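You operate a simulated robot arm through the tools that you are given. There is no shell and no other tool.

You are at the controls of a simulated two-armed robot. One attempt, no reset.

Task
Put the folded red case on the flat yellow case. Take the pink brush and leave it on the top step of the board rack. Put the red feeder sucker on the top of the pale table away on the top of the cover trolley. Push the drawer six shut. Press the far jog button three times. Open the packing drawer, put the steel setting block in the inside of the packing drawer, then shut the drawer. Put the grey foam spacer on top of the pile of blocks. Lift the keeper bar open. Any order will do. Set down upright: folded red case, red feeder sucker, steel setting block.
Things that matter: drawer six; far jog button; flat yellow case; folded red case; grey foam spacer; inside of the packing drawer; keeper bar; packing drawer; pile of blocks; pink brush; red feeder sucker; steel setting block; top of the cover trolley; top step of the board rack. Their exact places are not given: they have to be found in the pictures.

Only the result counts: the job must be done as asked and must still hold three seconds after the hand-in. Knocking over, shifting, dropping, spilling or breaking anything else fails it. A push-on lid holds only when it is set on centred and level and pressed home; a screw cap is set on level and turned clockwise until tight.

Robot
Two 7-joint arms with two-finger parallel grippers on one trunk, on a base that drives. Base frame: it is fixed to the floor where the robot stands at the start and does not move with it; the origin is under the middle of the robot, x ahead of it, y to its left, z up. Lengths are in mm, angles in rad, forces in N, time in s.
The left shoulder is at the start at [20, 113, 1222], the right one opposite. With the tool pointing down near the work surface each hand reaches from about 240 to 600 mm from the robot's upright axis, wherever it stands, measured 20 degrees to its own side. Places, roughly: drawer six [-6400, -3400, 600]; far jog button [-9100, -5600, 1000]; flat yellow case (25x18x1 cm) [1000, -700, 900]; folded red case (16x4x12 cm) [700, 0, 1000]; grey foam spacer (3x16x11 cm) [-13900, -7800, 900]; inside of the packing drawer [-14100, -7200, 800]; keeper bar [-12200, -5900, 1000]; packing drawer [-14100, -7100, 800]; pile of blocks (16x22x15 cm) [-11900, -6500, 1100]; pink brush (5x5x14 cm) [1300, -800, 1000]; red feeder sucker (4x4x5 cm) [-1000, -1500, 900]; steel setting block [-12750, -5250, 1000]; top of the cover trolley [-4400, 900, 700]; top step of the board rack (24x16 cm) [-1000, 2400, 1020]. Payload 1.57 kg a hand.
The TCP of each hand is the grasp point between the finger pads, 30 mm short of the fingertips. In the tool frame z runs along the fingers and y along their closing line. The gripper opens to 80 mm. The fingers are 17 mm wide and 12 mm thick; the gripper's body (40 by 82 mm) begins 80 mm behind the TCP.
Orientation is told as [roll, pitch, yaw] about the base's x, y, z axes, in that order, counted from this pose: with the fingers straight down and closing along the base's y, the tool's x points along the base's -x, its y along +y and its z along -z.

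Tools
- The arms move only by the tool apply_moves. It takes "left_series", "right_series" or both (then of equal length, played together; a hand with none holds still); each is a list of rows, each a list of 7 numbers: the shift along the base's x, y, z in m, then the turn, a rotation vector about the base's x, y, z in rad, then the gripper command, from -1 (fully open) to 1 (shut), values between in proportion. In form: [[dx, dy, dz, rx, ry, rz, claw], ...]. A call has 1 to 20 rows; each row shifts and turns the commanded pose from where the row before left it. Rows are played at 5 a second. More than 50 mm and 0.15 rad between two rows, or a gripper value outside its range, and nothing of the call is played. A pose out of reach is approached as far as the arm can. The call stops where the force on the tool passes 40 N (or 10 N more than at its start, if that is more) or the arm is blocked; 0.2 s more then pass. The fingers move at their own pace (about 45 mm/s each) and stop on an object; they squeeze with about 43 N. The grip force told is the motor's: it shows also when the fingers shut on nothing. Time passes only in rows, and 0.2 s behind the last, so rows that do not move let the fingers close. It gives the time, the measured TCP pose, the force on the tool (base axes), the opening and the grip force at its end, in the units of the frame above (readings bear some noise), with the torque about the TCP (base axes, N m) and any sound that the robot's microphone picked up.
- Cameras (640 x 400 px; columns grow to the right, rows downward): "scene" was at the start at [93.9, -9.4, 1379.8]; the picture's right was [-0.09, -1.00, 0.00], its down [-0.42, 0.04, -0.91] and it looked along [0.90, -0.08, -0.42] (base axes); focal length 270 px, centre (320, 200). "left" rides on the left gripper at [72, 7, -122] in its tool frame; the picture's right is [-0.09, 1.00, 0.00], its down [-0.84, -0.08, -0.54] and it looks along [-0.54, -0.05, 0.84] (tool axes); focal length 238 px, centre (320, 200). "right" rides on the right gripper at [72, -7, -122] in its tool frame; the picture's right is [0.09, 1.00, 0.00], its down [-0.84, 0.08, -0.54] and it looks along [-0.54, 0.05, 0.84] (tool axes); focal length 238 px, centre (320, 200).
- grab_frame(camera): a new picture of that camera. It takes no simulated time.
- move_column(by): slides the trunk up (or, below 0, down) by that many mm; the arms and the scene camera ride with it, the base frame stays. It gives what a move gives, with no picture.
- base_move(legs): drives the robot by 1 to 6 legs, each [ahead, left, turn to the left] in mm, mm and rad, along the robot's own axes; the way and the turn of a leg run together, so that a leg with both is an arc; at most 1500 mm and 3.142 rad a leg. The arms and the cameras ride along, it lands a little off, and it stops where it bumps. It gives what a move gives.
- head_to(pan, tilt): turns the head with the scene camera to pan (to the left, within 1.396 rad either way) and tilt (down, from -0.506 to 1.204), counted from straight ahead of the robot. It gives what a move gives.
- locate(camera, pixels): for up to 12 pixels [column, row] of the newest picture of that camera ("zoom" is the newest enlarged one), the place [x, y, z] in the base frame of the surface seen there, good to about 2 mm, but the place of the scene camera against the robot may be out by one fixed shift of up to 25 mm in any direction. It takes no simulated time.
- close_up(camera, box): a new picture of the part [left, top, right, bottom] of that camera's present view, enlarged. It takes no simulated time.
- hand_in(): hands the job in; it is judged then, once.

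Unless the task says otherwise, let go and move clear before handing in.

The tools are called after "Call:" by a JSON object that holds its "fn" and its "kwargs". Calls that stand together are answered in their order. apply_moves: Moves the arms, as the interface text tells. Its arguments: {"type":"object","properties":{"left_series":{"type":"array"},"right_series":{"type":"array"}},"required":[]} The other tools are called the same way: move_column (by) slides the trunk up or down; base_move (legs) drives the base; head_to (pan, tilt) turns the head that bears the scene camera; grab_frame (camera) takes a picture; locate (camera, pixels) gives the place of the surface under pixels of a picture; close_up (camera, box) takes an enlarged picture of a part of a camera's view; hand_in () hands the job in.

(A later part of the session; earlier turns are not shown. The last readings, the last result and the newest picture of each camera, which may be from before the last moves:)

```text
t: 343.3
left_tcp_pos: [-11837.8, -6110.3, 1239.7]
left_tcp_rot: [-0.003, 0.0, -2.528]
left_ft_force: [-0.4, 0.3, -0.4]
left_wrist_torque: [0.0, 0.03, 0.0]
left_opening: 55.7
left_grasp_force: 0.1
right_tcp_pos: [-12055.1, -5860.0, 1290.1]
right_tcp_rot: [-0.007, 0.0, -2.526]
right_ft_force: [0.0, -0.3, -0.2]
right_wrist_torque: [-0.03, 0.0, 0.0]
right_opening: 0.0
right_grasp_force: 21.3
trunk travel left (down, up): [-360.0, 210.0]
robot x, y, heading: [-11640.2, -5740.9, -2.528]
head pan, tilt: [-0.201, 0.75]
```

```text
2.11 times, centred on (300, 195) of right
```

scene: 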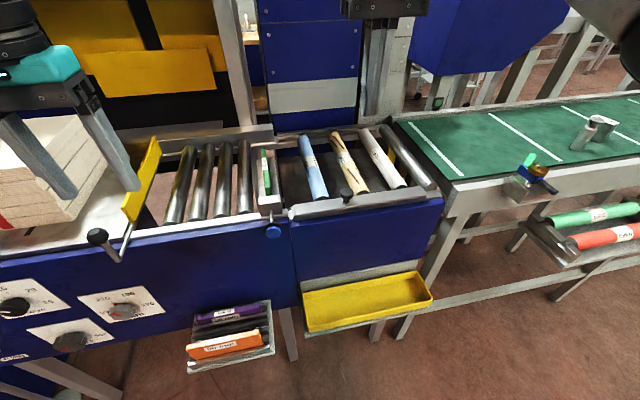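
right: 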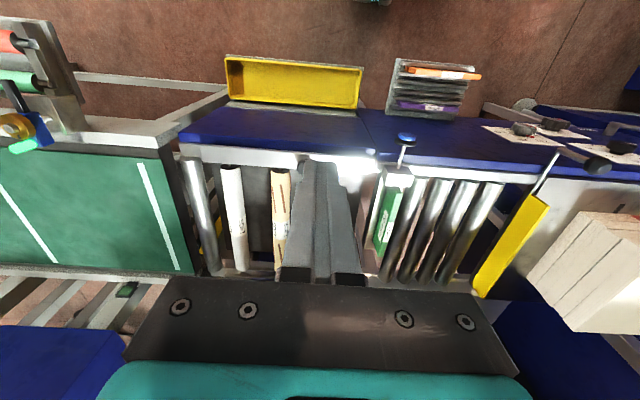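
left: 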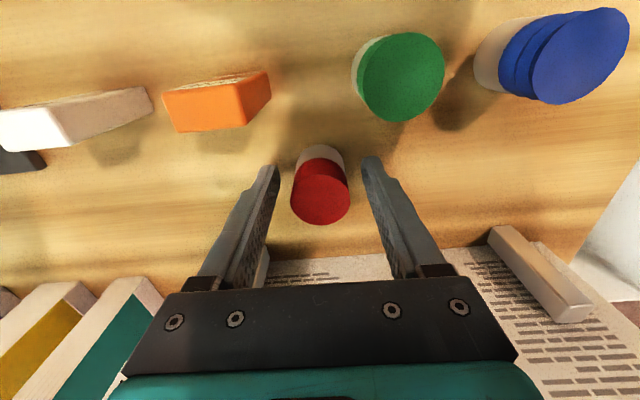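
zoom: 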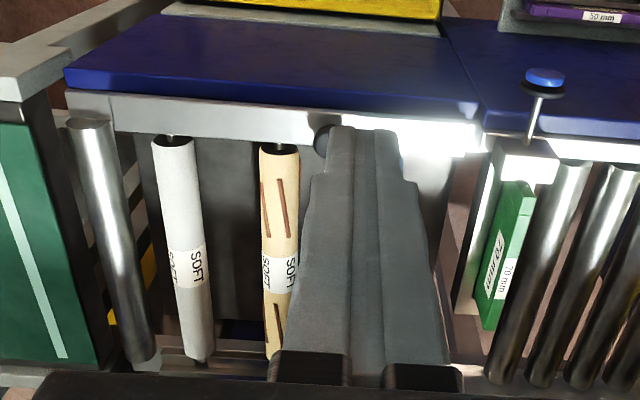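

I'll enlarge the bar's left end and knob more.

Call:
{"fn": "close_up", "kwargs": {"camera": "scene", "box": [280, 185, 350, 225]}}

Call:
{"fn": "close_up", "kwargs": {"camera": "scene", "box": [385, 165, 455, 210]}}

```text
9.14 times, centred on (315, 205) of scene
```

zoom: 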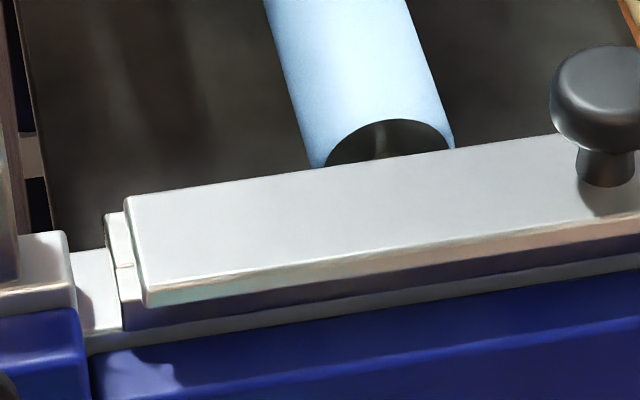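

```text
8.89 times, centred on (420, 188) of scene
```

zoom: 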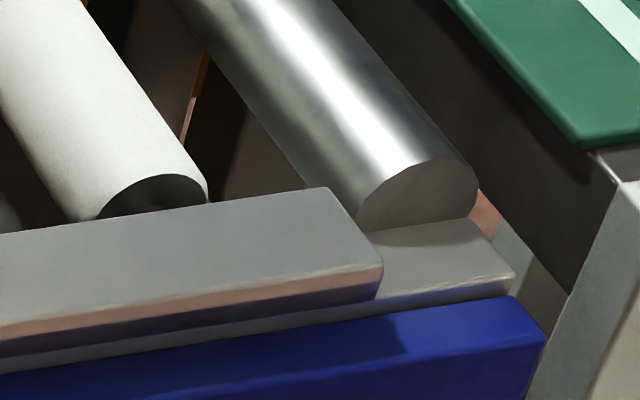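

The bar is a flat slab on the front rail with a knob; its hinge will show when lifted. I'll open the right gripper and bring it above the knob to measure it.

Call:
{"fn": "apply_moves", "kwargs": {"right_series": [[-0.0242, -0.0112, -0.04, 0, 0, 0, -0.4], [-0.0242, -0.0112, -0.04, 0, 0, 0, -0.4], [-0.0242, -0.0112, -0.04, 0, 0, 0, -0.4], [-0.0242, -0.0112, -0.035, 0, 0, 0, -0.4]]}}

Call:
{"fn": "grab_frame", "kwargs": {"camera": "right"}}

```text
t: 344.3
left_tcp_pos: [-11837.7, -6110.9, 1239.0]
left_tcp_rot: [-0.002, -0.001, -2.526]
left_ft_force: [0.4, -0.6, -0.5]
left_wrist_torque: [0.01, 0.0, 0.0]
left_opening: 56.2
left_grasp_force: 0.1
right_tcp_pos: [-12153.0, -5905.5, 1134.9]
right_tcp_rot: [-0.009, 0.0, -2.525]
right_ft_force: [-0.3, -0.1, -0.7]
right_wrist_torque: [-0.03, -0.02, 0.02]
right_opening: 56.0
right_grasp_force: 0.1
trunk travel left (down, up): [-360.0, 210.0]
robot x, y, heading: [-11634.5, -5743.5, -2.528]
head pan, tilt: [-0.201, 0.75]
```

```text
taken
```

right: 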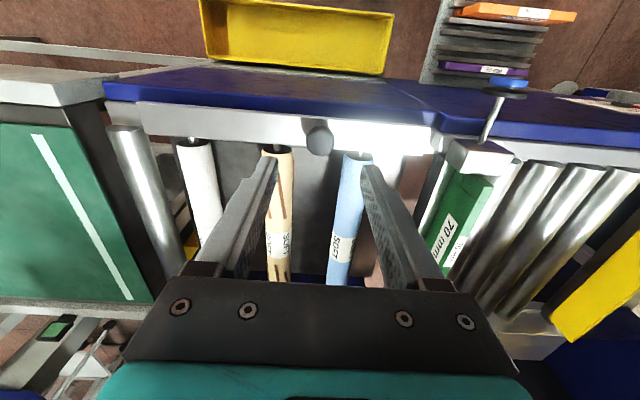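

The knob shows at (319,138) and the bar from (135,118) to (440,140). I'll zoom and locate these.

Call:
{"fn": "close_up", "kwargs": {"camera": "right", "box": [120, 80, 480, 200]}}

Call:
{"fn": "close_up", "kwargs": {"camera": "right", "box": [270, 100, 370, 170]}}

Call:
{"fn": "locate", "kwargs": {"camera": "zoom", "pixels": [[314, 215], [314, 170], [314, 280], [240, 215], [385, 215], [450, 180], [450, 250], [200, 160], [200, 260], [314, 130], [450, 130], [560, 200]]}}

```text
1.78 times, centred on (300, 140) of right
```

zoom: 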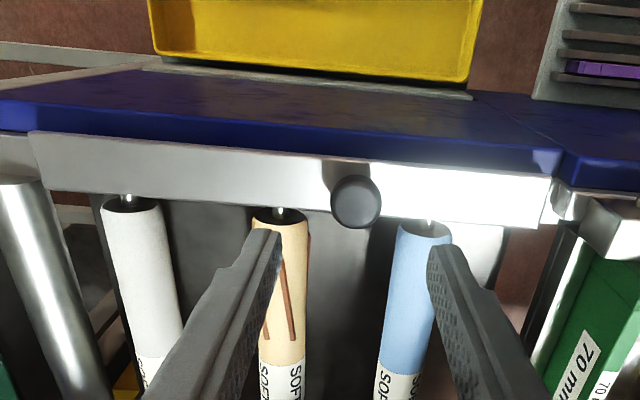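

```text
5.71 times, centred on (320, 135) of right
```

zoom: 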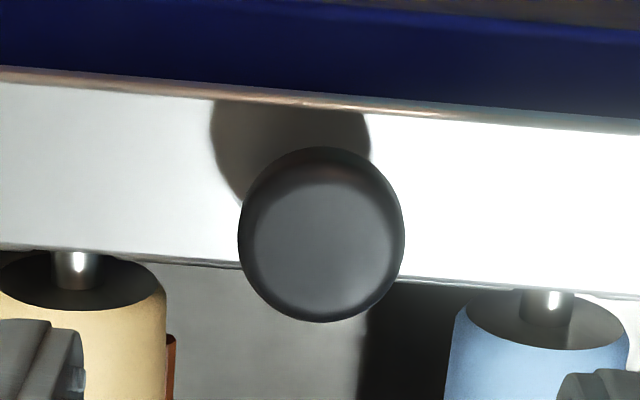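

```text
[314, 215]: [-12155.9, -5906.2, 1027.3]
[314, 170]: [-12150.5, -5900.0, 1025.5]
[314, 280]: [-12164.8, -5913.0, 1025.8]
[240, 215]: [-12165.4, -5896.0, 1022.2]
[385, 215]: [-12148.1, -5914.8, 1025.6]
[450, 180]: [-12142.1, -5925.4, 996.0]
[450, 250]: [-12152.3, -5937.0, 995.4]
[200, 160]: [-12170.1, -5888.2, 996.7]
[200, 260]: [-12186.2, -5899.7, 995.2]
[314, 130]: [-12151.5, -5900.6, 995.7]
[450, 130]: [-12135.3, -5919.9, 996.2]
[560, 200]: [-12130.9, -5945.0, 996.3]
```

I'll locate both ends of the bar to see where the knob sits along it.

Call:
{"fn": "locate", "kwargs": {"camera": "right", "pixels": [[426, 139], [138, 120], [430, 146], [443, 140], [432, 132], [410, 135], [300, 125], [160, 125], [315, 150], [428, 128]]}}

Call:
{"fn": "close_up", "kwargs": {"camera": "right", "box": [380, 100, 480, 170]}}

Call:
{"fn": "close_up", "kwargs": {"camera": "right", "box": [100, 80, 200, 150]}}

```text
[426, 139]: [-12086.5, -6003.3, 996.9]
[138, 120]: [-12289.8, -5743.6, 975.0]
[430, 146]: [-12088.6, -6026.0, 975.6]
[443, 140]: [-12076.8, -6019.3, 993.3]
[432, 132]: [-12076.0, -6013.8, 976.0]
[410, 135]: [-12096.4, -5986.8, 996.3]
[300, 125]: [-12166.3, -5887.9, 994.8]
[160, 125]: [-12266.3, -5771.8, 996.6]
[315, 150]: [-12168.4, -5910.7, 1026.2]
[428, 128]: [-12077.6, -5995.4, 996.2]
```

```text
5.71 times, centred on (430, 135) of right
```

zoom: 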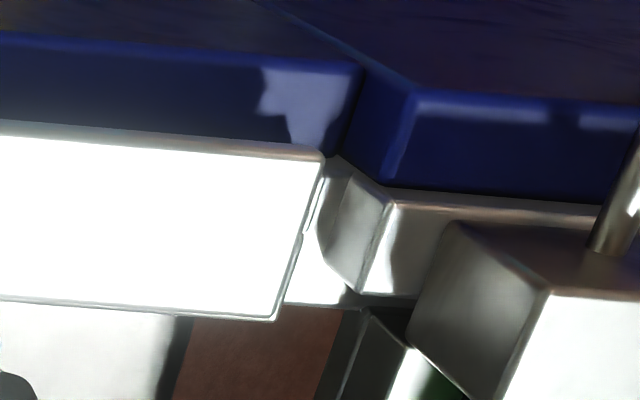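

```text
5.71 times, centred on (150, 115) of right
```

zoom: 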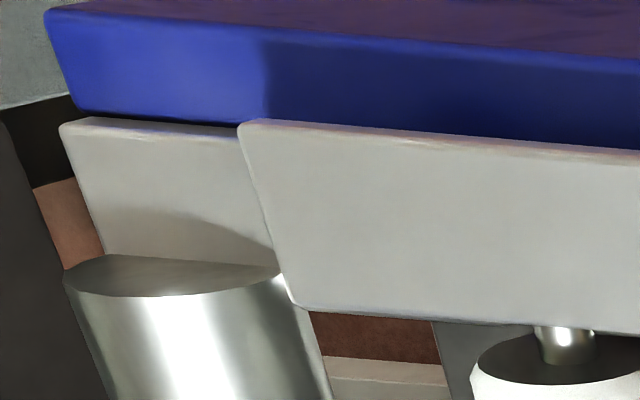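

The bar sits about 20 mm above the rail, with the knob about 130 mm from its left end. I'll grip the knob from above and test gently which way the bar lifts.

Call:
{"fn": "apply_moves", "kwargs": {"right_series": [[-0.004, -0.0005, -0.035, 0, 0, 0, -0.4], [0, 0, -0.035, 0, 0, 0, -0.4], [0, 0, -0.034, 0, 0, 0, -0.4], [0, 0, 0, 0, 0, 0, 1], [0, 0, 0, 0, 0, 0, 1], [0, 0, 0, 0, 0, 0, 1], [0, 0, 0, 0, 0, 0, 1]]}}

Call:
{"fn": "grab_frame", "kwargs": {"camera": "right"}}

Call:
{"fn": "close_up", "kwargs": {"camera": "scene", "box": [265, 120, 455, 240]}}

```text
t: 345.9
left_tcp_pos: [-11837.8, -6111.3, 1239.0]
left_tcp_rot: [-0.001, 0.002, -2.527]
left_ft_force: [-0.3, 0.1, -0.5]
left_wrist_torque: [0.03, -0.02, 0.0]
left_opening: 56.1
left_grasp_force: 0.0
right_tcp_pos: [-12155.7, -5908.1, 1030.7]
right_tcp_rot: [-0.004, 0.001, -2.523]
right_ft_force: [4.9, -7.5, -3.7]
right_wrist_torque: [-0.29, 0.01, 0.15]
right_opening: 29.3
right_grasp_force: 35.6
trunk travel left (down, up): [-360.0, 210.0]
robot x, y, heading: [-11639.1, -5746.4, -2.528]
head pan, tilt: [-0.201, 0.75]
```

```text
taken
```

right: 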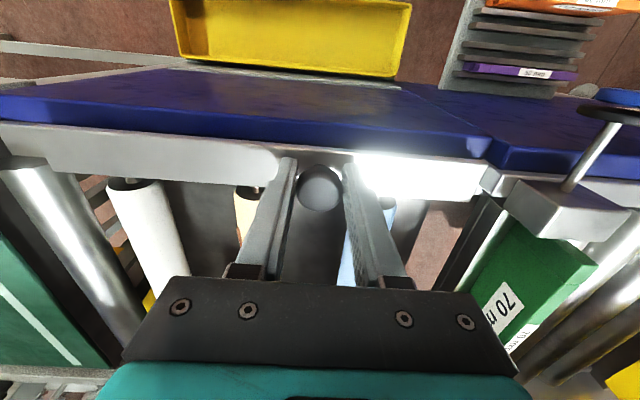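

```text
3.33 times, centred on (360, 180) of scene
```

zoom: 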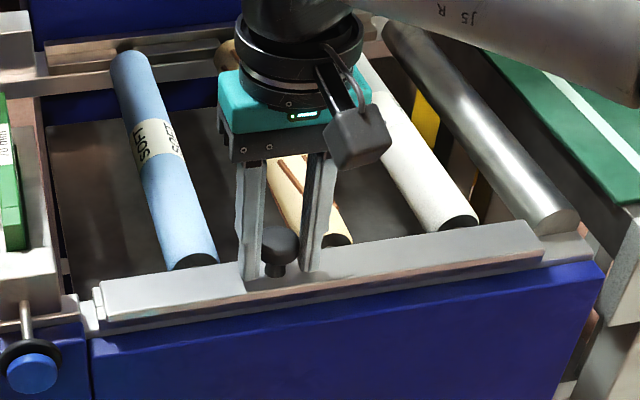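

The knob is gripped (29 mm). I'll lift 4 mm and read forces and torques.

Call:
{"fn": "apply_moves", "kwargs": {"right_series": [[0, 0, 0.002, 0, 0, 0, 1], [0, 0, 0.002, 0, 0, 0, 1]]}}

```text
t: 346.5
left_tcp_pos: [-11839.1, -6113.0, 1238.8]
left_tcp_rot: [-0.002, 0.002, -2.526]
left_ft_force: [0.3, -0.2, 0.5]
left_wrist_torque: [0.01, 0.02, 0.03]
left_opening: 56.0
left_grasp_force: 0.1
right_tcp_pos: [-12155.6, -5907.5, 1030.6]
right_tcp_rot: [-0.007, 0.008, -2.523]
right_ft_force: [7.5, -14.2, -27.7]
right_wrist_torque: [-0.39, 0.31, 0.04]
right_opening: 29.4
right_grasp_force: 39.3
trunk travel left (down, up): [-360.0, 210.0]
robot x, y, heading: [-11639.7, -5744.6, -2.527]
head pan, tilt: [-0.201, 0.75]
```

Straight up is blocked (about 24 N) with a torque about the bar's length, so the bar must swing about a long edge, likely its front edge. I'll undo the lift and try a small swing that way.

Call:
{"fn": "apply_moves", "kwargs": {"right_series": [[0, 0, -0.003, 0, 0, 0, 1], [0.0016, 0.0011, 0.0007, -0.0289, 0.0408, 0, 1], [0.0016, 0.0011, 0.0007, -0.0289, 0.0408, 0, 1]]}}

```text
t: 347.3
left_tcp_pos: [-11838.1, -6112.2, 1238.8]
left_tcp_rot: [-0.002, 0.0, -2.528]
left_ft_force: [0.2, -0.3, -0.8]
left_wrist_torque: [-0.01, -0.02, 0.0]
left_opening: 56.1
left_grasp_force: 0.0
right_tcp_pos: [-12151.2, -5904.7, 1032.3]
right_tcp_rot: [-0.004, -0.094, -2.521]
right_ft_force: [11.4, -11.6, -20.9]
right_wrist_torque: [-0.17, -0.13, 0.26]
right_opening: 29.7
right_grasp_force: 39.2
trunk travel left (down, up): [-360.0, 210.0]
robot x, y, heading: [-11640.3, -5746.3, -2.525]
head pan, tilt: [-0.201, 0.75]
```

The bar may be following. I'll look at it.

Call:
{"fn": "close_up", "kwargs": {"camera": "scene", "box": [265, 140, 455, 240]}}

Call:
{"fn": "grab_frame", "kwargs": {"camera": "right"}}

```text
3.37 times, centred on (360, 190) of scene
```

zoom: 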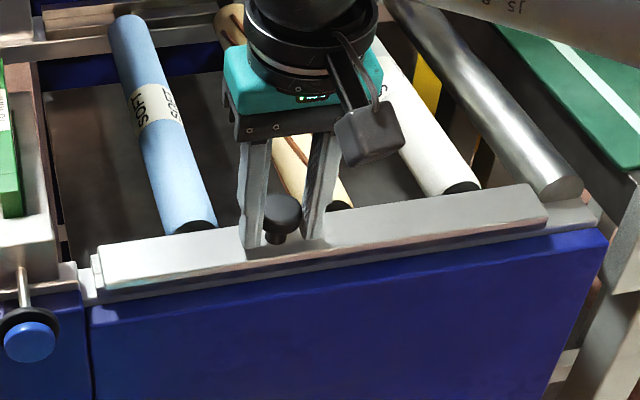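

```text
taken
```

right: 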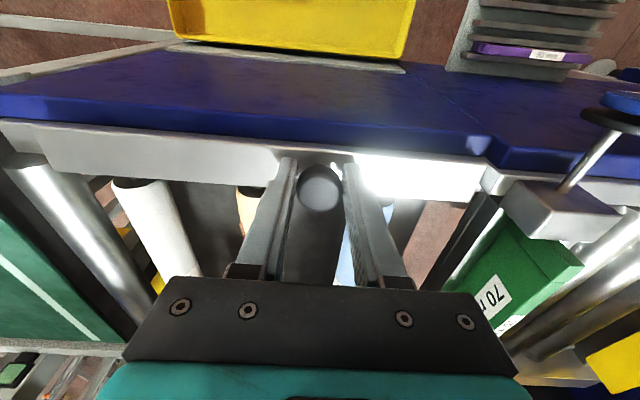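

I'll measure the bar's tilt from points along its front and back edges.

Call:
{"fn": "locate", "kwargs": {"camera": "scene", "pixels": [[310, 207], [310, 211], [310, 214], [310, 203], [400, 201], [400, 205], [400, 197], [345, 205]]}}

Call:
{"fn": "close_up", "kwargs": {"camera": "scene", "box": [285, 185, 355, 225]}}

```text
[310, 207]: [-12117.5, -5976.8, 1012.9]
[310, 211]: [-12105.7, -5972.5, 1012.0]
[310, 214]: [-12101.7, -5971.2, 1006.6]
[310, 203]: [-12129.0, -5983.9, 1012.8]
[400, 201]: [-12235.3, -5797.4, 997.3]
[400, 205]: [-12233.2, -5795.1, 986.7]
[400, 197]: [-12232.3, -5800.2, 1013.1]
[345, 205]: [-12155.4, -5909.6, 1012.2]
```

```text
9.14 times, centred on (320, 205) of scene
```

zoom: 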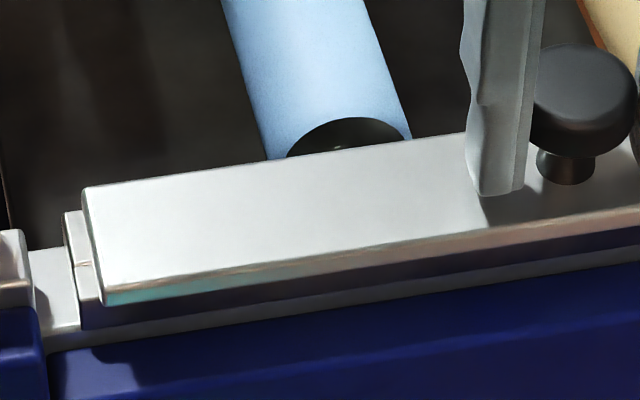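

The bar is still flat, so it does not swing about its front edge. I'll return and try the opposite swing (rear edge as hinge): tilting the fingers back toward me while lifting.

Call:
{"fn": "apply_moves", "kwargs": {"right_series": [[-0.0016, -0.0011, -0.0007, 0.0289, -0.0408, 0, 1], [-0.0016, -0.0011, -0.0007, 0.0289, -0.0408, 0, 1], [-0.0015, -0.0011, 0.0012, 0.0289, -0.0408, 0, 1], [-0.0015, -0.0011, 0.0012, 0.0289, -0.0408, 0, 1]]}}

Call:
{"fn": "close_up", "kwargs": {"camera": "scene", "box": [285, 185, 355, 225]}}

```text
t: 348.3
left_tcp_pos: [-11836.8, -6112.3, 1239.4]
left_tcp_rot: [-0.003, 0.0, -2.527]
left_ft_force: [-0.5, -0.1, -0.8]
left_wrist_torque: [-0.01, 0.02, 0.01]
left_opening: 56.0
left_grasp_force: 0.0
right_tcp_pos: [-12157.4, -5908.8, 1033.2]
right_tcp_rot: [-0.006, 0.105, -2.522]
right_ft_force: [15.5, -10.3, -18.8]
right_wrist_torque: [-0.51, 0.55, 0.01]
right_opening: 29.4
right_grasp_force: 39.2
trunk travel left (down, up): [-360.0, 210.0]
robot x, y, heading: [-11641.3, -5744.4, -2.526]
head pan, tilt: [-0.201, 0.75]
```

```text
9.14 times, centred on (320, 205) of scene
```

zoom: 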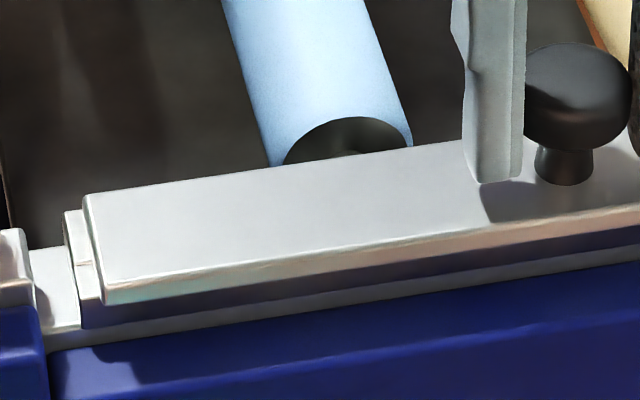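

The rearward swing is blocked (0.74 N·m) while the forward one was torque-free and the bar's rear edge had risen a bit, so the hinge is the front edge after all. I'll return and swing it that way in larger steps along the expected arc.

Call:
{"fn": "apply_moves", "kwargs": {"right_series": [[0.0015, 0.0011, -0.0012, -0.0289, 0.0408, 0, 1], [0.0015, 0.0011, -0.0012, -0.0289, 0.0408, 0, 1], [0.0055, 0.0039, 0.0018, -0.0867, 0.1224, 0, 1], [0.0056, 0.004, 0.0007, -0.0867, 0.1224, 0, 1]]}}

Call:
{"fn": "close_up", "kwargs": {"camera": "scene", "box": [265, 140, 455, 240]}}

```text
t: 349.3
left_tcp_pos: [-11834.9, -6109.6, 1239.4]
left_tcp_rot: [-0.001, -0.004, -2.526]
left_ft_force: [-0.9, -0.2, 0.8]
left_wrist_torque: [-0.02, -0.02, -0.02]
left_opening: 56.6
left_grasp_force: 0.0
right_tcp_pos: [-12141.2, -5896.8, 1036.9]
right_tcp_rot: [-0.002, -0.302, -2.524]
right_ft_force: [18.3, 2.6, 11.6]
right_wrist_torque: [0.26, -0.85, 0.23]
right_opening: 29.2
right_grasp_force: 38.8
trunk travel left (down, up): [-360.0, 210.0]
robot x, y, heading: [-11638.3, -5742.8, -2.531]
head pan, tilt: [-0.201, 0.75]
```

```text
3.37 times, centred on (360, 190) of scene
```

zoom: 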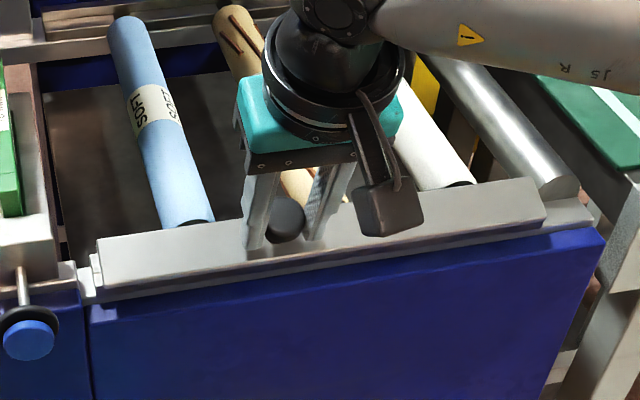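

The bar's rear edge seems raised. I'll measure its tilt.

Call:
{"fn": "close_up", "kwargs": {"camera": "scene", "box": [285, 185, 355, 225]}}

Call:
{"fn": "locate", "kwargs": {"camera": "zoom", "pixels": [[250, 165], [250, 190], [250, 220], [250, 240], [250, 250], [250, 275], [400, 150], [400, 180], [400, 210], [400, 225]]}}

```text
9.14 times, centred on (320, 205) of scene
```

zoom: 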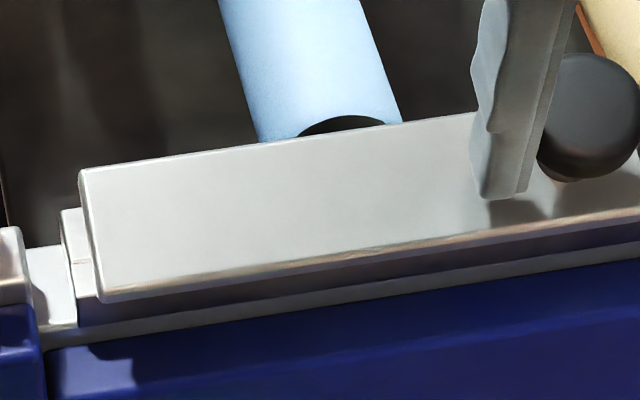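

```text
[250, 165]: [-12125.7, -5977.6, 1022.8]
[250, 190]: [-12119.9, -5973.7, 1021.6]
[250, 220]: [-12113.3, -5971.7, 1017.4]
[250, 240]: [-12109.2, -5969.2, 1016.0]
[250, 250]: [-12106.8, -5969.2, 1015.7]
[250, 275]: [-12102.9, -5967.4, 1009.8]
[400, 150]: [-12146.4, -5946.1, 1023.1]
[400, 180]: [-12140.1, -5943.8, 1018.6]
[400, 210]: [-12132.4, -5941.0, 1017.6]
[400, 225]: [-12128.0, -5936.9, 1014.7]
```

The bar has swung up about 19°, confirming a front hinge; a fit puts the hinge near n'=-13303, z≈977. I'll correct and continue along that arc.

Call:
{"fn": "apply_moves", "kwargs": {"right_series": [[0.0044, 0.0031, 0.0035, -0.0173, 0.0245, 0, 1], [0.0075, 0.0053, 0.0009, -0.0867, 0.1224, 0, 1], [0.0076, 0.0054, -0.0004, -0.0867, 0.1224, 0, 1]]}}

Call:
{"fn": "close_up", "kwargs": {"camera": "scene", "box": [265, 140, 455, 240]}}

```text
t: 350.1
left_tcp_pos: [-11839.9, -6114.8, 1237.7]
left_tcp_rot: [-0.001, 0.002, -2.528]
left_ft_force: [0.4, 0.8, -0.3]
left_wrist_torque: [0.02, 0.03, 0.03]
left_opening: 55.9
left_grasp_force: 0.1
right_tcp_pos: [-12125.4, -5886.7, 1035.1]
right_tcp_rot: [-0.006, -0.624, -2.524]
right_ft_force: [-4.0, -22.0, -24.5]
right_wrist_torque: [-0.24, 0.13, 0.24]
right_opening: 29.2
right_grasp_force: 39.1
trunk travel left (down, up): [-360.0, 210.0]
robot x, y, heading: [-11638.3, -5746.6, -2.526]
head pan, tilt: [-0.201, 0.75]
```

```text
3.37 times, centred on (360, 190) of scene
```

zoom: 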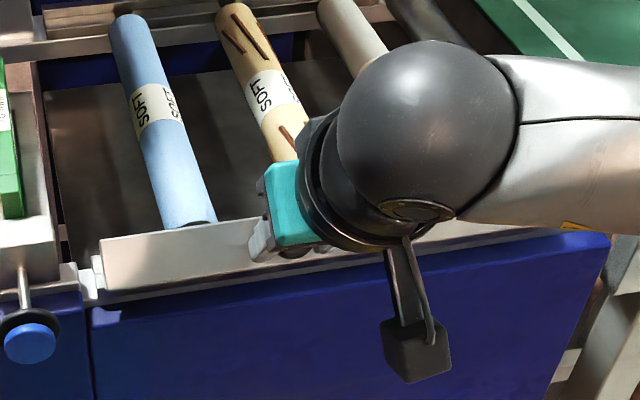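

The bar has swung further. I'll measure its present tilt to refine the arc.

Call:
{"fn": "close_up", "kwargs": {"camera": "scene", "box": [285, 185, 355, 225]}}

Call:
{"fn": "locate", "kwargs": {"camera": "zoom", "pixels": [[150, 170], [150, 200], [150, 230], [150, 260], [250, 155], [250, 180], [250, 210], [250, 240], [250, 265], [350, 150], [350, 220], [350, 245]]}}

```text
9.14 times, centred on (320, 205) of scene
```

zoom: 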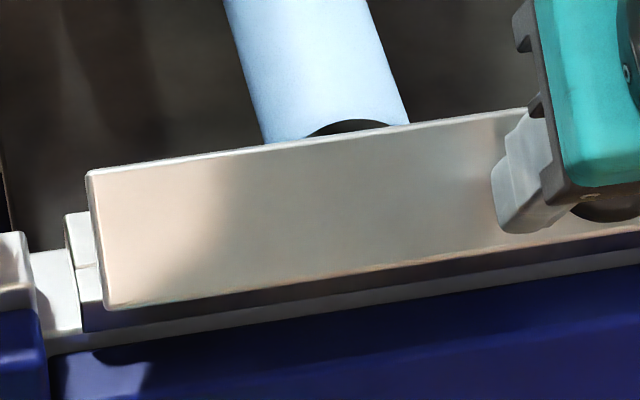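

```text
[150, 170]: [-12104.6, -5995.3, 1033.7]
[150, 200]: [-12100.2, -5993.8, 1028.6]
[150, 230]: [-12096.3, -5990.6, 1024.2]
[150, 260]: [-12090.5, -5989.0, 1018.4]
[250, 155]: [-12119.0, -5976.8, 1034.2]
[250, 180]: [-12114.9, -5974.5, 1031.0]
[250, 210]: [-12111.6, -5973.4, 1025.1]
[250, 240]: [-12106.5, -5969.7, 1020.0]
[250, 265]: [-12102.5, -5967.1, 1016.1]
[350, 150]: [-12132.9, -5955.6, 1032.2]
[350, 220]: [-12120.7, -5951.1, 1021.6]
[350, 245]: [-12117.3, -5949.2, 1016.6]
```

The bar is now at about 43–48°. Fitting the three poses puts the hinge at n'≈-13311, z≈989. I'll continue along the refined arc.

Call:
{"fn": "apply_moves", "kwargs": {"right_series": [[0.0055, 0.0039, -0.0057, -0.0867, 0.1224, 0, 1], [0.0051, 0.0036, -0.0037, -0.0867, 0.1224, 0, 1]]}}

Call:
{"fn": "close_up", "kwargs": {"camera": "scene", "box": [285, 185, 355, 225]}}

```text
t: 350.7
left_tcp_pos: [-11838.6, -6114.9, 1237.3]
left_tcp_rot: [-0.004, 0.002, -2.526]
left_ft_force: [-0.2, -0.3, 0.9]
left_wrist_torque: [-0.05, 0.01, 0.0]
left_opening: 56.0
left_grasp_force: 0.1
right_tcp_pos: [-12118.3, -5879.7, 1031.0]
right_tcp_rot: [0.0, -0.851, -2.515]
right_ft_force: [7.6, -26.5, -27.7]
right_wrist_torque: [0.22, -0.46, 0.43]
right_opening: 29.5
right_grasp_force: 39.3
right hand out of reach, approached as far as the arm can: row 2
trunk travel left (down, up): [-360.0, 210.0]
robot x, y, heading: [-11638.4, -5742.8, -2.529]
head pan, tilt: [-0.201, 0.75]
```

```text
9.14 times, centred on (320, 205) of scene
```

zoom: 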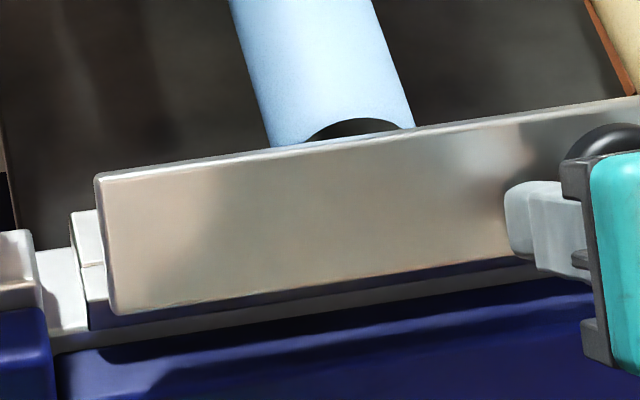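

The arm reached its tilt limit with the trunk this high; the bar is roughly 55–60° up. I'll swing it back down gently, release, lower the trunk and redo it with more tilt range.

Call:
{"fn": "apply_moves", "kwargs": {"right_series": [[-0.0051, -0.0036, 0.0037, 0.0867, -0.1224, 0, 1], [-0.0055, -0.0039, 0.0047, 0.0867, -0.1224, 0, 1], [-0.0076, -0.0054, 0.0012, 0.0867, -0.1224, 0, 1], [-0.0075, -0.0053, -0.0009, 0.0867, -0.1224, 0, 1], [-0.006, -0.0042, -0.002, 0.0867, -0.1224, 0, 1], [-0.005, -0.0036, -0.003, 0.0617, -0.0871, 0, 1], [0, 0, 0, 0, 0, 0, 0.2], [0, 0, 0, 0, 0, 0, -0.4], [0, 0, 0, 0, 0, 0, -0.4]]}}

Call:
{"fn": "close_up", "kwargs": {"camera": "scene", "box": [265, 140, 455, 240]}}

```text
t: 352.7
left_tcp_pos: [-11838.6, -6109.9, 1240.0]
left_tcp_rot: [-0.002, -0.001, -2.526]
left_ft_force: [-0.7, 0.2, -0.3]
left_wrist_torque: [-0.02, 0.0, 0.0]
left_opening: 56.0
left_grasp_force: 0.2
right_tcp_pos: [-12159.4, -5899.5, 1037.8]
right_tcp_rot: [-0.005, -0.005, -2.524]
right_ft_force: [0.2, 0.5, 0.0]
right_wrist_torque: [0.02, 0.01, -0.03]
right_opening: 55.9
right_grasp_force: 0.1
trunk travel left (down, up): [-360.0, 210.0]
robot x, y, heading: [-11639.3, -5746.1, -2.528]
head pan, tilt: [-0.201, 0.75]
```

```text
3.37 times, centred on (360, 190) of scene
```

zoom: 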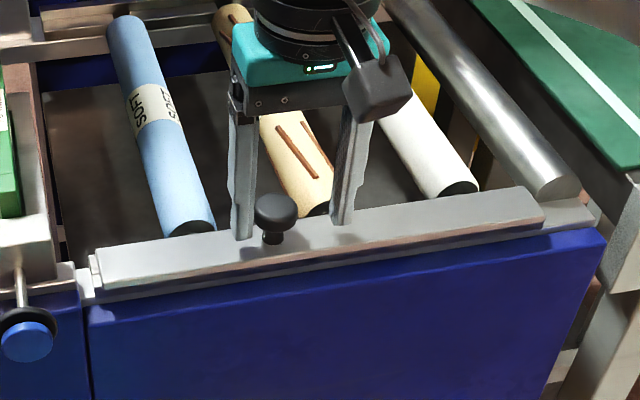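

The bar is closed again and the knob is free. I'll raise the right hand, pull the left hand back out of the way, and then lower the trunk 235 mm.

Call:
{"fn": "apply_moves", "kwargs": {"right_series": [[0, 0, 0.042, 0, 0, 0, -0.4], [0, 0, 0.042, 0, 0, 0, -0.4], [0, 0, 0.042, 0, 0, 0, -0.4], [0, 0, 0.042, 0, 0, 0, -0.4], [0, 0, 0.042, 0, 0, 0, -0.4], [0, 0, 0.042, 0, 0, 0, -0.4]], "left_series": [[0.016, 0.0116, 0.015, 0, 0, 0, -0.4], [0.016, 0.0116, 0.015, 0, 0, 0, -0.4], [0.016, 0.0116, 0.015, 0, 0, 0, -0.4], [0.016, 0.0116, 0.015, 0, 0, 0, -0.4], [0.016, 0.0116, 0.015, 0, 0, 0, -0.4], [0.01, 0.007, 0.015, 0, 0, 0, -0.4]]}}

Call:
{"fn": "move_column", "kwargs": {"by": -235}}

Call:
{"fn": "grab_frame", "kwargs": {"camera": "right"}}

Call:
{"fn": "grab_frame", "kwargs": {"camera": "scene"}}

```text
t: 354.1
left_tcp_pos: [-11746.9, -6045.9, 1330.0]
left_tcp_rot: [-0.002, -0.002, -2.528]
left_ft_force: [-0.3, 0.5, 0.0]
left_wrist_torque: [0.04, 0.01, -0.01]
left_opening: 56.0
left_grasp_force: 0.0
right_tcp_pos: [-12157.7, -5901.8, 1292.3]
right_tcp_rot: [-0.003, -0.005, -2.521]
right_ft_force: [-0.7, 1.1, 0.5]
right_wrist_torque: [-0.01, 0.05, -0.01]
right_opening: 55.9
right_grasp_force: 0.2
trunk travel left (down, up): [-360.0, 210.0]
robot x, y, heading: [-11641.0, -5742.1, -2.525]
head pan, tilt: [-0.201, 0.75]
```

```text
t: 356.6
left_tcp_pos: [-11748.1, -6046.1, 1096.0]
left_tcp_rot: [-0.002, -0.001, -2.528]
left_ft_force: [0.5, -0.5, -0.5]
left_wrist_torque: [0.01, 0.03, -0.03]
left_opening: 55.9
left_grasp_force: 0.1
right_tcp_pos: [-12159.4, -5900.8, 1056.6]
right_tcp_rot: [-0.002, -0.005, -2.522]
right_ft_force: [-0.1, -0.1, -0.5]
right_wrist_torque: [0.03, 0.02, 0.0]
right_opening: 56.2
right_grasp_force: 0.1
trunk travel left (down, up): [-125.0, 445.0]
robot x, y, heading: [-11636.2, -5745.3, -2.526]
head pan, tilt: [-0.201, 0.75]
```

```text
taken
```

right: 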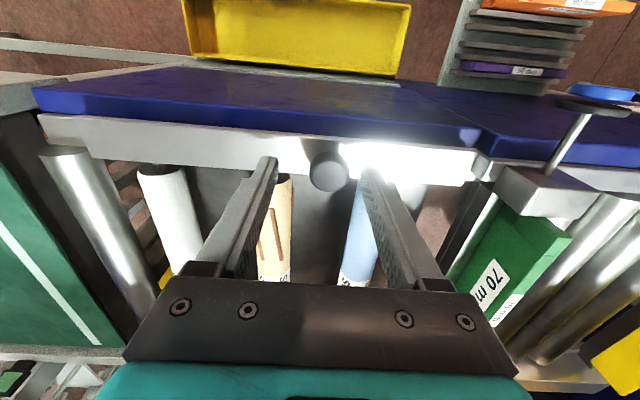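

```text
taken
```

scene: 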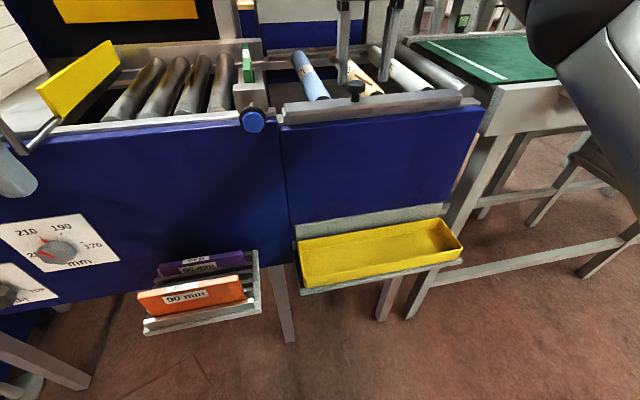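

I'll re-centre over the knob, go down and grip it again.

Call:
{"fn": "apply_moves", "kwargs": {"right_series": [[0.0024, -0.0052, -0.013, 0, 0, 0, -0.4], [0, 0, -0.013, 0, 0, 0, -0.4], [0, 0, 0, 0, 0, 0, 1], [0, 0, 0, 0, 0, 0, 1], [0, 0, 0, 0, 0, 0, 1], [0, 0, 0, 0, 0, 0, 1]]}}

```text
t: 358.0
left_tcp_pos: [-11748.4, -6045.9, 1095.1]
left_tcp_rot: [0.0, 0.0, -2.527]
left_ft_force: [0.0, 0.3, -0.5]
left_wrist_torque: [-0.02, -0.02, 0.02]
left_opening: 55.8
left_grasp_force: 0.1
right_tcp_pos: [-12155.8, -5907.5, 1030.5]
right_tcp_rot: [-0.004, -0.005, -2.519]
right_ft_force: [4.0, -5.0, -2.7]
right_wrist_torque: [-0.21, 0.08, 0.11]
right_opening: 29.3
right_grasp_force: 35.4
trunk travel left (down, up): [-125.0, 445.0]
robot x, y, heading: [-11641.1, -5745.3, -2.527]
head pan, tilt: [-0.201, 0.75]
```

Gripped again. I'll swing the bar up along the fitted arc, first to about 0.75 rad.

Call:
{"fn": "apply_moves", "kwargs": {"right_series": [[0.0053, 0.0038, 0.0028, -0.0867, 0.1224, 0, 1], [0.0056, 0.004, 0.0019, -0.0867, 0.1224, 0, 1], [0.0058, 0.0041, 0.0008, -0.0867, 0.1224, 0, 1], [0.0058, 0.0041, -0.0003, -0.0867, 0.1224, 0, 1], [0.0057, 0.004, -0.0013, -0.0867, 0.1224, 0, 1]]}}

Call:
{"fn": "grab_frame", "kwargs": {"camera": "scene"}}

```text
t: 359.2
left_tcp_pos: [-11751.3, -6048.1, 1095.3]
left_tcp_rot: [-0.001, 0.003, -2.528]
left_ft_force: [0.3, -0.7, 0.4]
left_wrist_torque: [-0.02, 0.0, 0.02]
left_opening: 56.1
left_grasp_force: 0.1
right_tcp_pos: [-12128.7, -5888.7, 1031.6]
right_tcp_rot: [-0.008, -0.746, -2.52]
right_ft_force: [-1.6, -14.3, -24.0]
right_wrist_torque: [-0.05, -0.06, 0.21]
right_opening: 29.5
right_grasp_force: 38.7
trunk travel left (down, up): [-125.0, 445.0]
robot x, y, heading: [-11636.2, -5744.9, -2.524]
head pan, tilt: [-0.201, 0.75]
```

```text
taken
```

scene: 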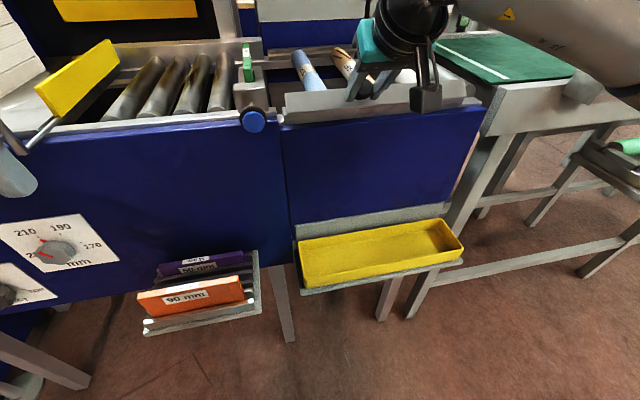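

The bar follows (about 43°). I'll continue to about 1.2 rad with slightly more downward motion.

Call:
{"fn": "apply_moves", "kwargs": {"right_series": [[0.0055, 0.0039, -0.0033, -0.0867, 0.1224, 0, 1], [0.0051, 0.0036, -0.0043, -0.0867, 0.1224, 0, 1], [0.0047, 0.0033, -0.0052, -0.0867, 0.1224, 0, 1]]}}

Call:
{"fn": "close_up", "kwargs": {"camera": "scene", "box": [250, 30, 500, 180]}}

```text
t: 360.0
left_tcp_pos: [-11750.4, -6048.2, 1094.6]
left_tcp_rot: [0.0, 0.004, -2.528]
left_ft_force: [-0.8, 0.2, 0.3]
left_wrist_torque: [0.03, 0.01, 0.01]
left_opening: 56.3
left_grasp_force: 0.0
right_tcp_pos: [-12116.4, -5878.1, 1019.1]
right_tcp_rot: [-0.009, -1.197, -2.518]
right_ft_force: [-12.4, -23.5, -19.3]
right_wrist_torque: [-0.03, 0.09, 0.16]
right_opening: 29.4
right_grasp_force: 39.4
trunk travel left (down, up): [-125.0, 445.0]
robot x, y, heading: [-11639.5, -5744.0, -2.52]
head pan, tilt: [-0.201, 0.75]
```

```text
2.56 times, centred on (375, 105) of scene
```

zoom: 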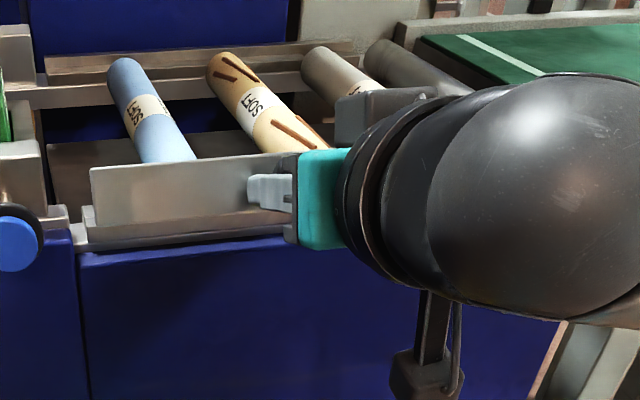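

The bar now stands up steeply. I'll measure its angle.

Call:
{"fn": "locate", "kwargs": {"camera": "zoom", "pixels": [[150, 168], [150, 180], [150, 195], [150, 210], [150, 218], [200, 165], [200, 190], [200, 212], [150, 235], [120, 225]]}}

```text
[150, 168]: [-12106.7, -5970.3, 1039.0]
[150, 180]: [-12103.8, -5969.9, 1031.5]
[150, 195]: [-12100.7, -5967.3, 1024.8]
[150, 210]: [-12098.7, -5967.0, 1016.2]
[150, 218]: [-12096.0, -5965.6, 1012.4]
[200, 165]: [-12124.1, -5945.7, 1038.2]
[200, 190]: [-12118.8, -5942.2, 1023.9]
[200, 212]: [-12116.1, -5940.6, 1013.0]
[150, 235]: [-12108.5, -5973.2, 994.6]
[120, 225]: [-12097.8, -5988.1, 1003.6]
```

It is at about 67°. I'll continue further along the arc.

Call:
{"fn": "apply_moves", "kwargs": {"right_series": [[0.0041, 0.0029, -0.0052, -0.0867, 0.1224, 0, 1], [0.0036, 0.0025, -0.0058, -0.0578, 0.0816, 0, 1]]}}

Call:
{"fn": "close_up", "kwargs": {"camera": "scene", "box": [250, 30, 500, 180]}}

```text
t: 360.6
left_tcp_pos: [-11751.9, -6046.1, 1094.6]
left_tcp_rot: [0.001, 0.003, -2.527]
left_ft_force: [-0.2, 0.2, 0.0]
left_wrist_torque: [0.0, -0.01, 0.05]
left_opening: 55.9
left_grasp_force: 0.2
right_tcp_pos: [-12111.4, -5875.7, 1019.8]
right_tcp_rot: [-0.027, -1.298, -2.49]
right_ft_force: [-11.0, -7.3, -29.4]
right_wrist_torque: [0.38, -0.56, 0.0]
right_opening: 29.6
right_grasp_force: 38.7
right hand out of reach, approached as far as the arm can: row 1, 2
trunk travel left (down, up): [-125.0, 445.0]
robot x, y, heading: [-11640.7, -5745.2, -2.527]
head pan, tilt: [-0.201, 0.75]
```

```text
2.56 times, centred on (375, 105) of scene
```

zoom: 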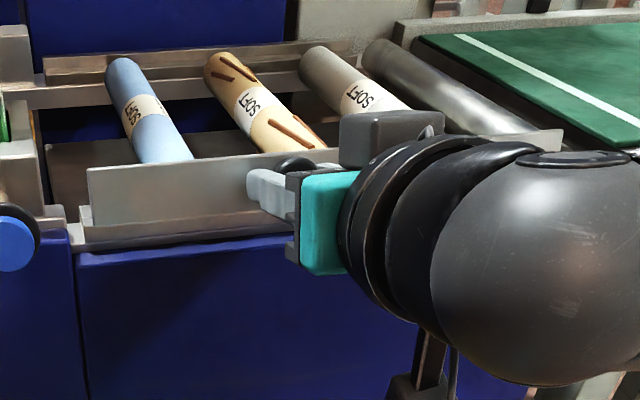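

The tool's tilt limit (1.3 rad) is reached with the bar at about 73°. I'll ease the tool tilt back a little while pulling the knob toward me and down, letting it pivot in the pads.

Call:
{"fn": "apply_moves", "kwargs": {"right_series": [[0.0033, 0.0023, -0.003, 0.0578, -0.0816, 0, 1], [0.0033, 0.0023, -0.003, 0.0578, -0.0816, 0, 1], [0.0033, 0.0023, -0.003, 0, 0, 0, 1]]}}

Call:
{"fn": "close_up", "kwargs": {"camera": "scene", "box": [250, 30, 500, 180]}}

```text
t: 361.4
left_tcp_pos: [-11748.3, -6046.1, 1096.0]
left_tcp_rot: [-0.003, 0.0, -2.527]
left_ft_force: [-0.6, 0.0, 0.2]
left_wrist_torque: [0.0, 0.04, -0.01]
left_opening: 56.2
left_grasp_force: 0.0
right_tcp_pos: [-12100.6, -5867.8, 1024.1]
right_tcp_rot: [-0.016, -1.136, -2.502]
right_ft_force: [-11.6, -2.1, 14.0]
right_wrist_torque: [-0.64, 0.86, -0.04]
right_opening: 28.9
right_grasp_force: 38.6
trunk travel left (down, up): [-125.0, 445.0]
robot x, y, heading: [-11637.8, -5745.2, -2.527]
head pan, tilt: [-0.201, 0.75]
```

```text
2.56 times, centred on (375, 105) of scene
```

zoom: 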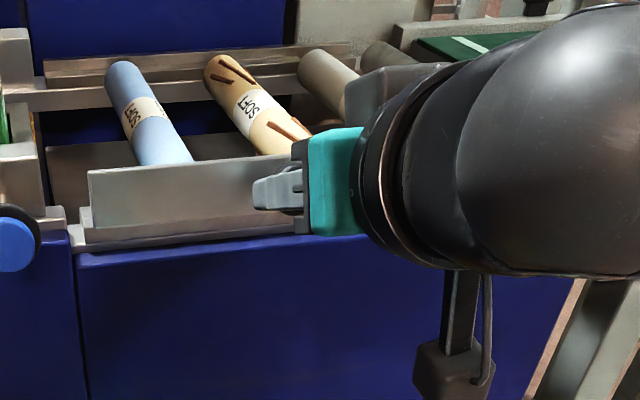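

I'll measure the bar's angle again and check the grip on the knob.

Call:
{"fn": "locate", "kwargs": {"camera": "zoom", "pixels": [[150, 170], [150, 185], [150, 200], [150, 215], [200, 165], [200, 190], [200, 212]]}}

Call:
{"fn": "grab_frame", "kwargs": {"camera": "right"}}

```text
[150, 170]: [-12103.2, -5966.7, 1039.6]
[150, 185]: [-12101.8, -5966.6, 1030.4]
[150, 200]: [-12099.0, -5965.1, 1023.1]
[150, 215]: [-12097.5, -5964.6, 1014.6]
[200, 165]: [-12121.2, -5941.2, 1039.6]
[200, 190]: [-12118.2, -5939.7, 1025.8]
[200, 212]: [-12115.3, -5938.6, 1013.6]
```

```text
taken
```

right: 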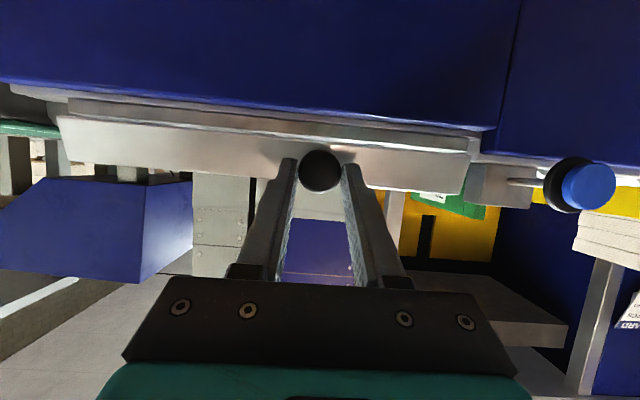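

The bar is at about 77°. I'll alternate pulling the knob toward me and lowering the trunk slightly to take it past vertical.

Call:
{"fn": "apply_moves", "kwargs": {"right_series": [[0.0041, 0.0029, -0.001, -0.0289, 0.0408, 0, 1]]}}

Call:
{"fn": "move_column", "kwargs": {"by": -8}}

Call:
{"fn": "apply_moves", "kwargs": {"right_series": [[0.0033, 0.0023, -0.002, -0.0289, 0.0408, 0, 1]]}}

Call:
{"fn": "close_up", "kwargs": {"camera": "scene", "box": [250, 30, 500, 180]}}

Call:
{"fn": "locate", "kwargs": {"camera": "zoom", "pixels": [[150, 170], [150, 185], [150, 200], [150, 215], [200, 168], [200, 190], [200, 212]]}}

```text
t: 361.8
left_tcp_pos: [-11748.6, -6045.7, 1095.8]
left_tcp_rot: [-0.001, 0.0, -2.528]
left_ft_force: [0.7, -0.3, 0.6]
left_wrist_torque: [0.02, -0.02, 0.01]
left_opening: 56.1
left_grasp_force: 0.2
right_tcp_pos: [-12097.6, -5865.2, 1020.2]
right_tcp_rot: [-0.022, -1.176, -2.497]
right_ft_force: [-11.6, -2.3, 11.2]
right_wrist_torque: [-0.53, 0.85, -0.12]
right_opening: 28.1
right_grasp_force: 37.7
trunk travel left (down, up): [-125.0, 445.0]
robot x, y, heading: [-11639.7, -5747.3, -2.532]
head pan, tilt: [-0.201, 0.75]
```

```text
t: 362.4
left_tcp_pos: [-11747.2, -6043.1, 1088.0]
left_tcp_rot: [0.0, -0.003, -2.527]
left_ft_force: [0.6, -0.2, 0.2]
left_wrist_torque: [0.0, 0.0, -0.01]
left_opening: 56.0
left_grasp_force: 0.1
right_tcp_pos: [-12094.7, -5863.6, 1017.4]
right_tcp_rot: [-0.018, -1.192, -2.498]
right_ft_force: [-2.8, 9.6, 25.6]
right_wrist_torque: [-0.78, 1.19, -0.09]
right_opening: 28.1
right_grasp_force: 38.1
trunk travel left (down, up): [-117.0, 453.0]
robot x, y, heading: [-11639.0, -5742.2, -2.531]
head pan, tilt: [-0.201, 0.75]
```

```text
t: 362.9
left_tcp_pos: [-11745.8, -6041.9, 1089.0]
left_tcp_rot: [-0.003, -0.005, -2.529]
left_ft_force: [0.0, -0.5, -0.1]
left_wrist_torque: [0.02, 0.01, 0.0]
left_opening: 55.8
left_grasp_force: 0.0
right_tcp_pos: [-12094.6, -5863.3, 1014.9]
right_tcp_rot: [-0.027, -1.233, -2.493]
right_ft_force: [15.6, 17.6, 6.5]
right_wrist_torque: [0.06, -0.17, -0.17]
right_opening: 27.7
right_grasp_force: 37.9
right hand out of reach, approached as far as the arm can: row 1
trunk travel left (down, up): [-117.0, 453.0]
robot x, y, heading: [-11638.0, -5743.9, -2.531]
head pan, tilt: [-0.201, 0.75]
stopped in row 1 (right hand): the force on the tool passed its limit at 40 N (the readings are from after the stop); the commanded pose is now the measured one
```

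```text
2.56 times, centred on (375, 105) of scene
```

zoom: 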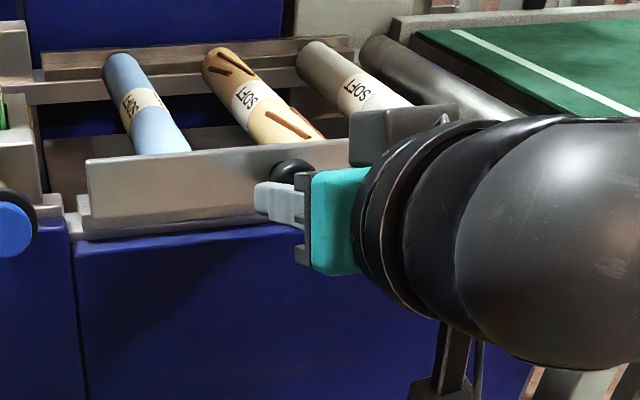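

```text
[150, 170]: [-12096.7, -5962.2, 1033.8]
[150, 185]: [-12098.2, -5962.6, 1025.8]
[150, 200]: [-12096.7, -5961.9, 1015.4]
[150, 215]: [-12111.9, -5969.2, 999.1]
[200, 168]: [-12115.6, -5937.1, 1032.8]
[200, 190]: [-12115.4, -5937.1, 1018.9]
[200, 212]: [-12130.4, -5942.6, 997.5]
```

The bar now stands about vertical (its top and foot at the same depth). I'll look from the right camera before deciding how to push it past vertical.

Call:
{"fn": "grab_frame", "kwargs": {"camera": "right"}}

Call:
{"fn": "close_up", "kwargs": {"camera": "scene", "box": [320, 70, 400, 150]}}

```text
taken
```

right: 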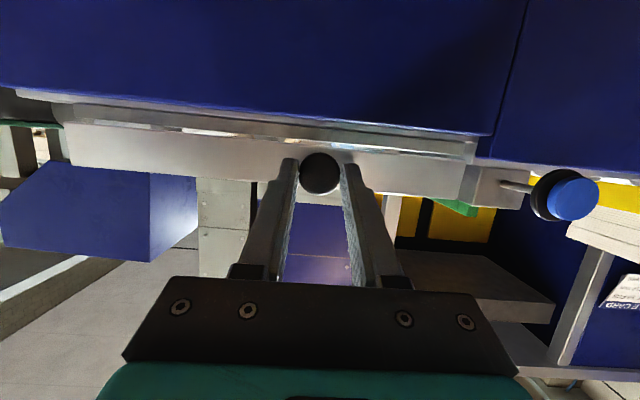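

```text
5.00 times, centred on (360, 110) of scene
```

zoom: 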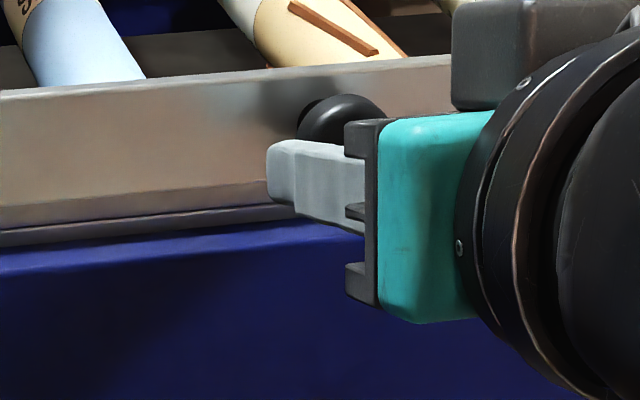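

The fingertips press on the bar's face, limiting it. I'll pull the knob toward me and down in small steps so that the bar passes vertical.

Call:
{"fn": "apply_moves", "kwargs": {"right_series": [[0.0033, 0.0023, 0, 0, 0, 0, 1], [0.0024, 0.0017, -0.002, 0, 0, 0, 1]]}}

Call:
{"fn": "move_column", "kwargs": {"by": -8}}

Call:
{"fn": "close_up", "kwargs": {"camera": "scene", "box": [250, 30, 500, 180]}}

Call:
{"fn": "locate", "kwargs": {"camera": "zoom", "pixels": [[150, 165], [150, 175], [150, 185], [150, 200], [200, 160], [200, 170], [200, 185], [200, 195]]}}

```text
t: 363.5
left_tcp_pos: [-11745.6, -6042.1, 1088.2]
left_tcp_rot: [-0.001, -0.005, -2.529]
left_ft_force: [-0.9, 0.1, -0.8]
left_wrist_torque: [0.0, 0.0, 0.01]
left_opening: 56.3
left_grasp_force: 0.1
right_tcp_pos: [-12094.5, -5864.1, 1014.3]
right_tcp_rot: [-0.027, -1.235, -2.488]
right_ft_force: [21.4, 23.4, 10.7]
right_wrist_torque: [0.2, -0.11, -0.21]
right_opening: 27.7
right_grasp_force: 38.4
right hand out of reach, approached as far as the arm can: row 1, 2
trunk travel left (down, up): [-117.0, 453.0]
robot x, y, heading: [-11635.8, -5745.5, -2.529]
head pan, tilt: [-0.201, 0.75]
```

```text
t: 364.0
left_tcp_pos: [-11745.8, -6042.1, 1081.6]
left_tcp_rot: [0.0, -0.004, -2.529]
left_ft_force: [0.8, 0.5, -0.5]
left_wrist_torque: [0.01, 0.0, 0.0]
left_opening: 56.0
left_grasp_force: 0.0
right_tcp_pos: [-12095.3, -5863.5, 1014.3]
right_tcp_rot: [-0.027, -1.252, -2.491]
right_ft_force: [19.0, 20.2, 9.1]
right_wrist_torque: [0.05, -0.17, -0.01]
right_opening: 27.9
right_grasp_force: 38.3
trunk travel left (down, up): [-111.0, 459.0]
robot x, y, heading: [-11637.2, -5745.2, -2.53]
head pan, tilt: [-0.201, 0.75]
stopped: the force on the tool passed its limit at 45 N (the readings are from after the stop); the commanded pose is now the measured one
```

```text
2.56 times, centred on (375, 105) of scene
```

zoom: 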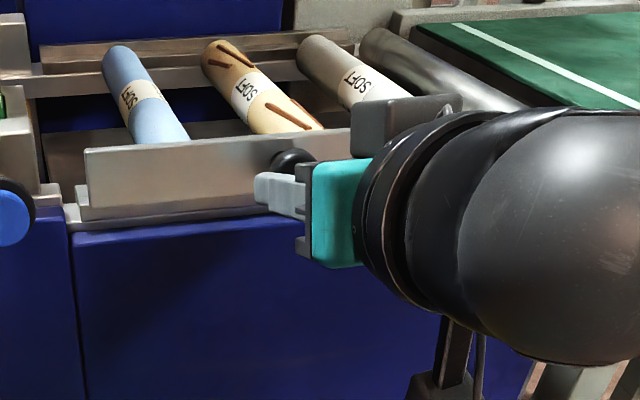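

```text
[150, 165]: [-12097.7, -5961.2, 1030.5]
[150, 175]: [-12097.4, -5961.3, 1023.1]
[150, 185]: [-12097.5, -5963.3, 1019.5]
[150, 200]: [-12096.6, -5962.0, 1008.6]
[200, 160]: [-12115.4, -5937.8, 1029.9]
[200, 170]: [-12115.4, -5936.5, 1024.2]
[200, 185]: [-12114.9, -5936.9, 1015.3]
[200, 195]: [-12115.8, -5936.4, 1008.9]
```

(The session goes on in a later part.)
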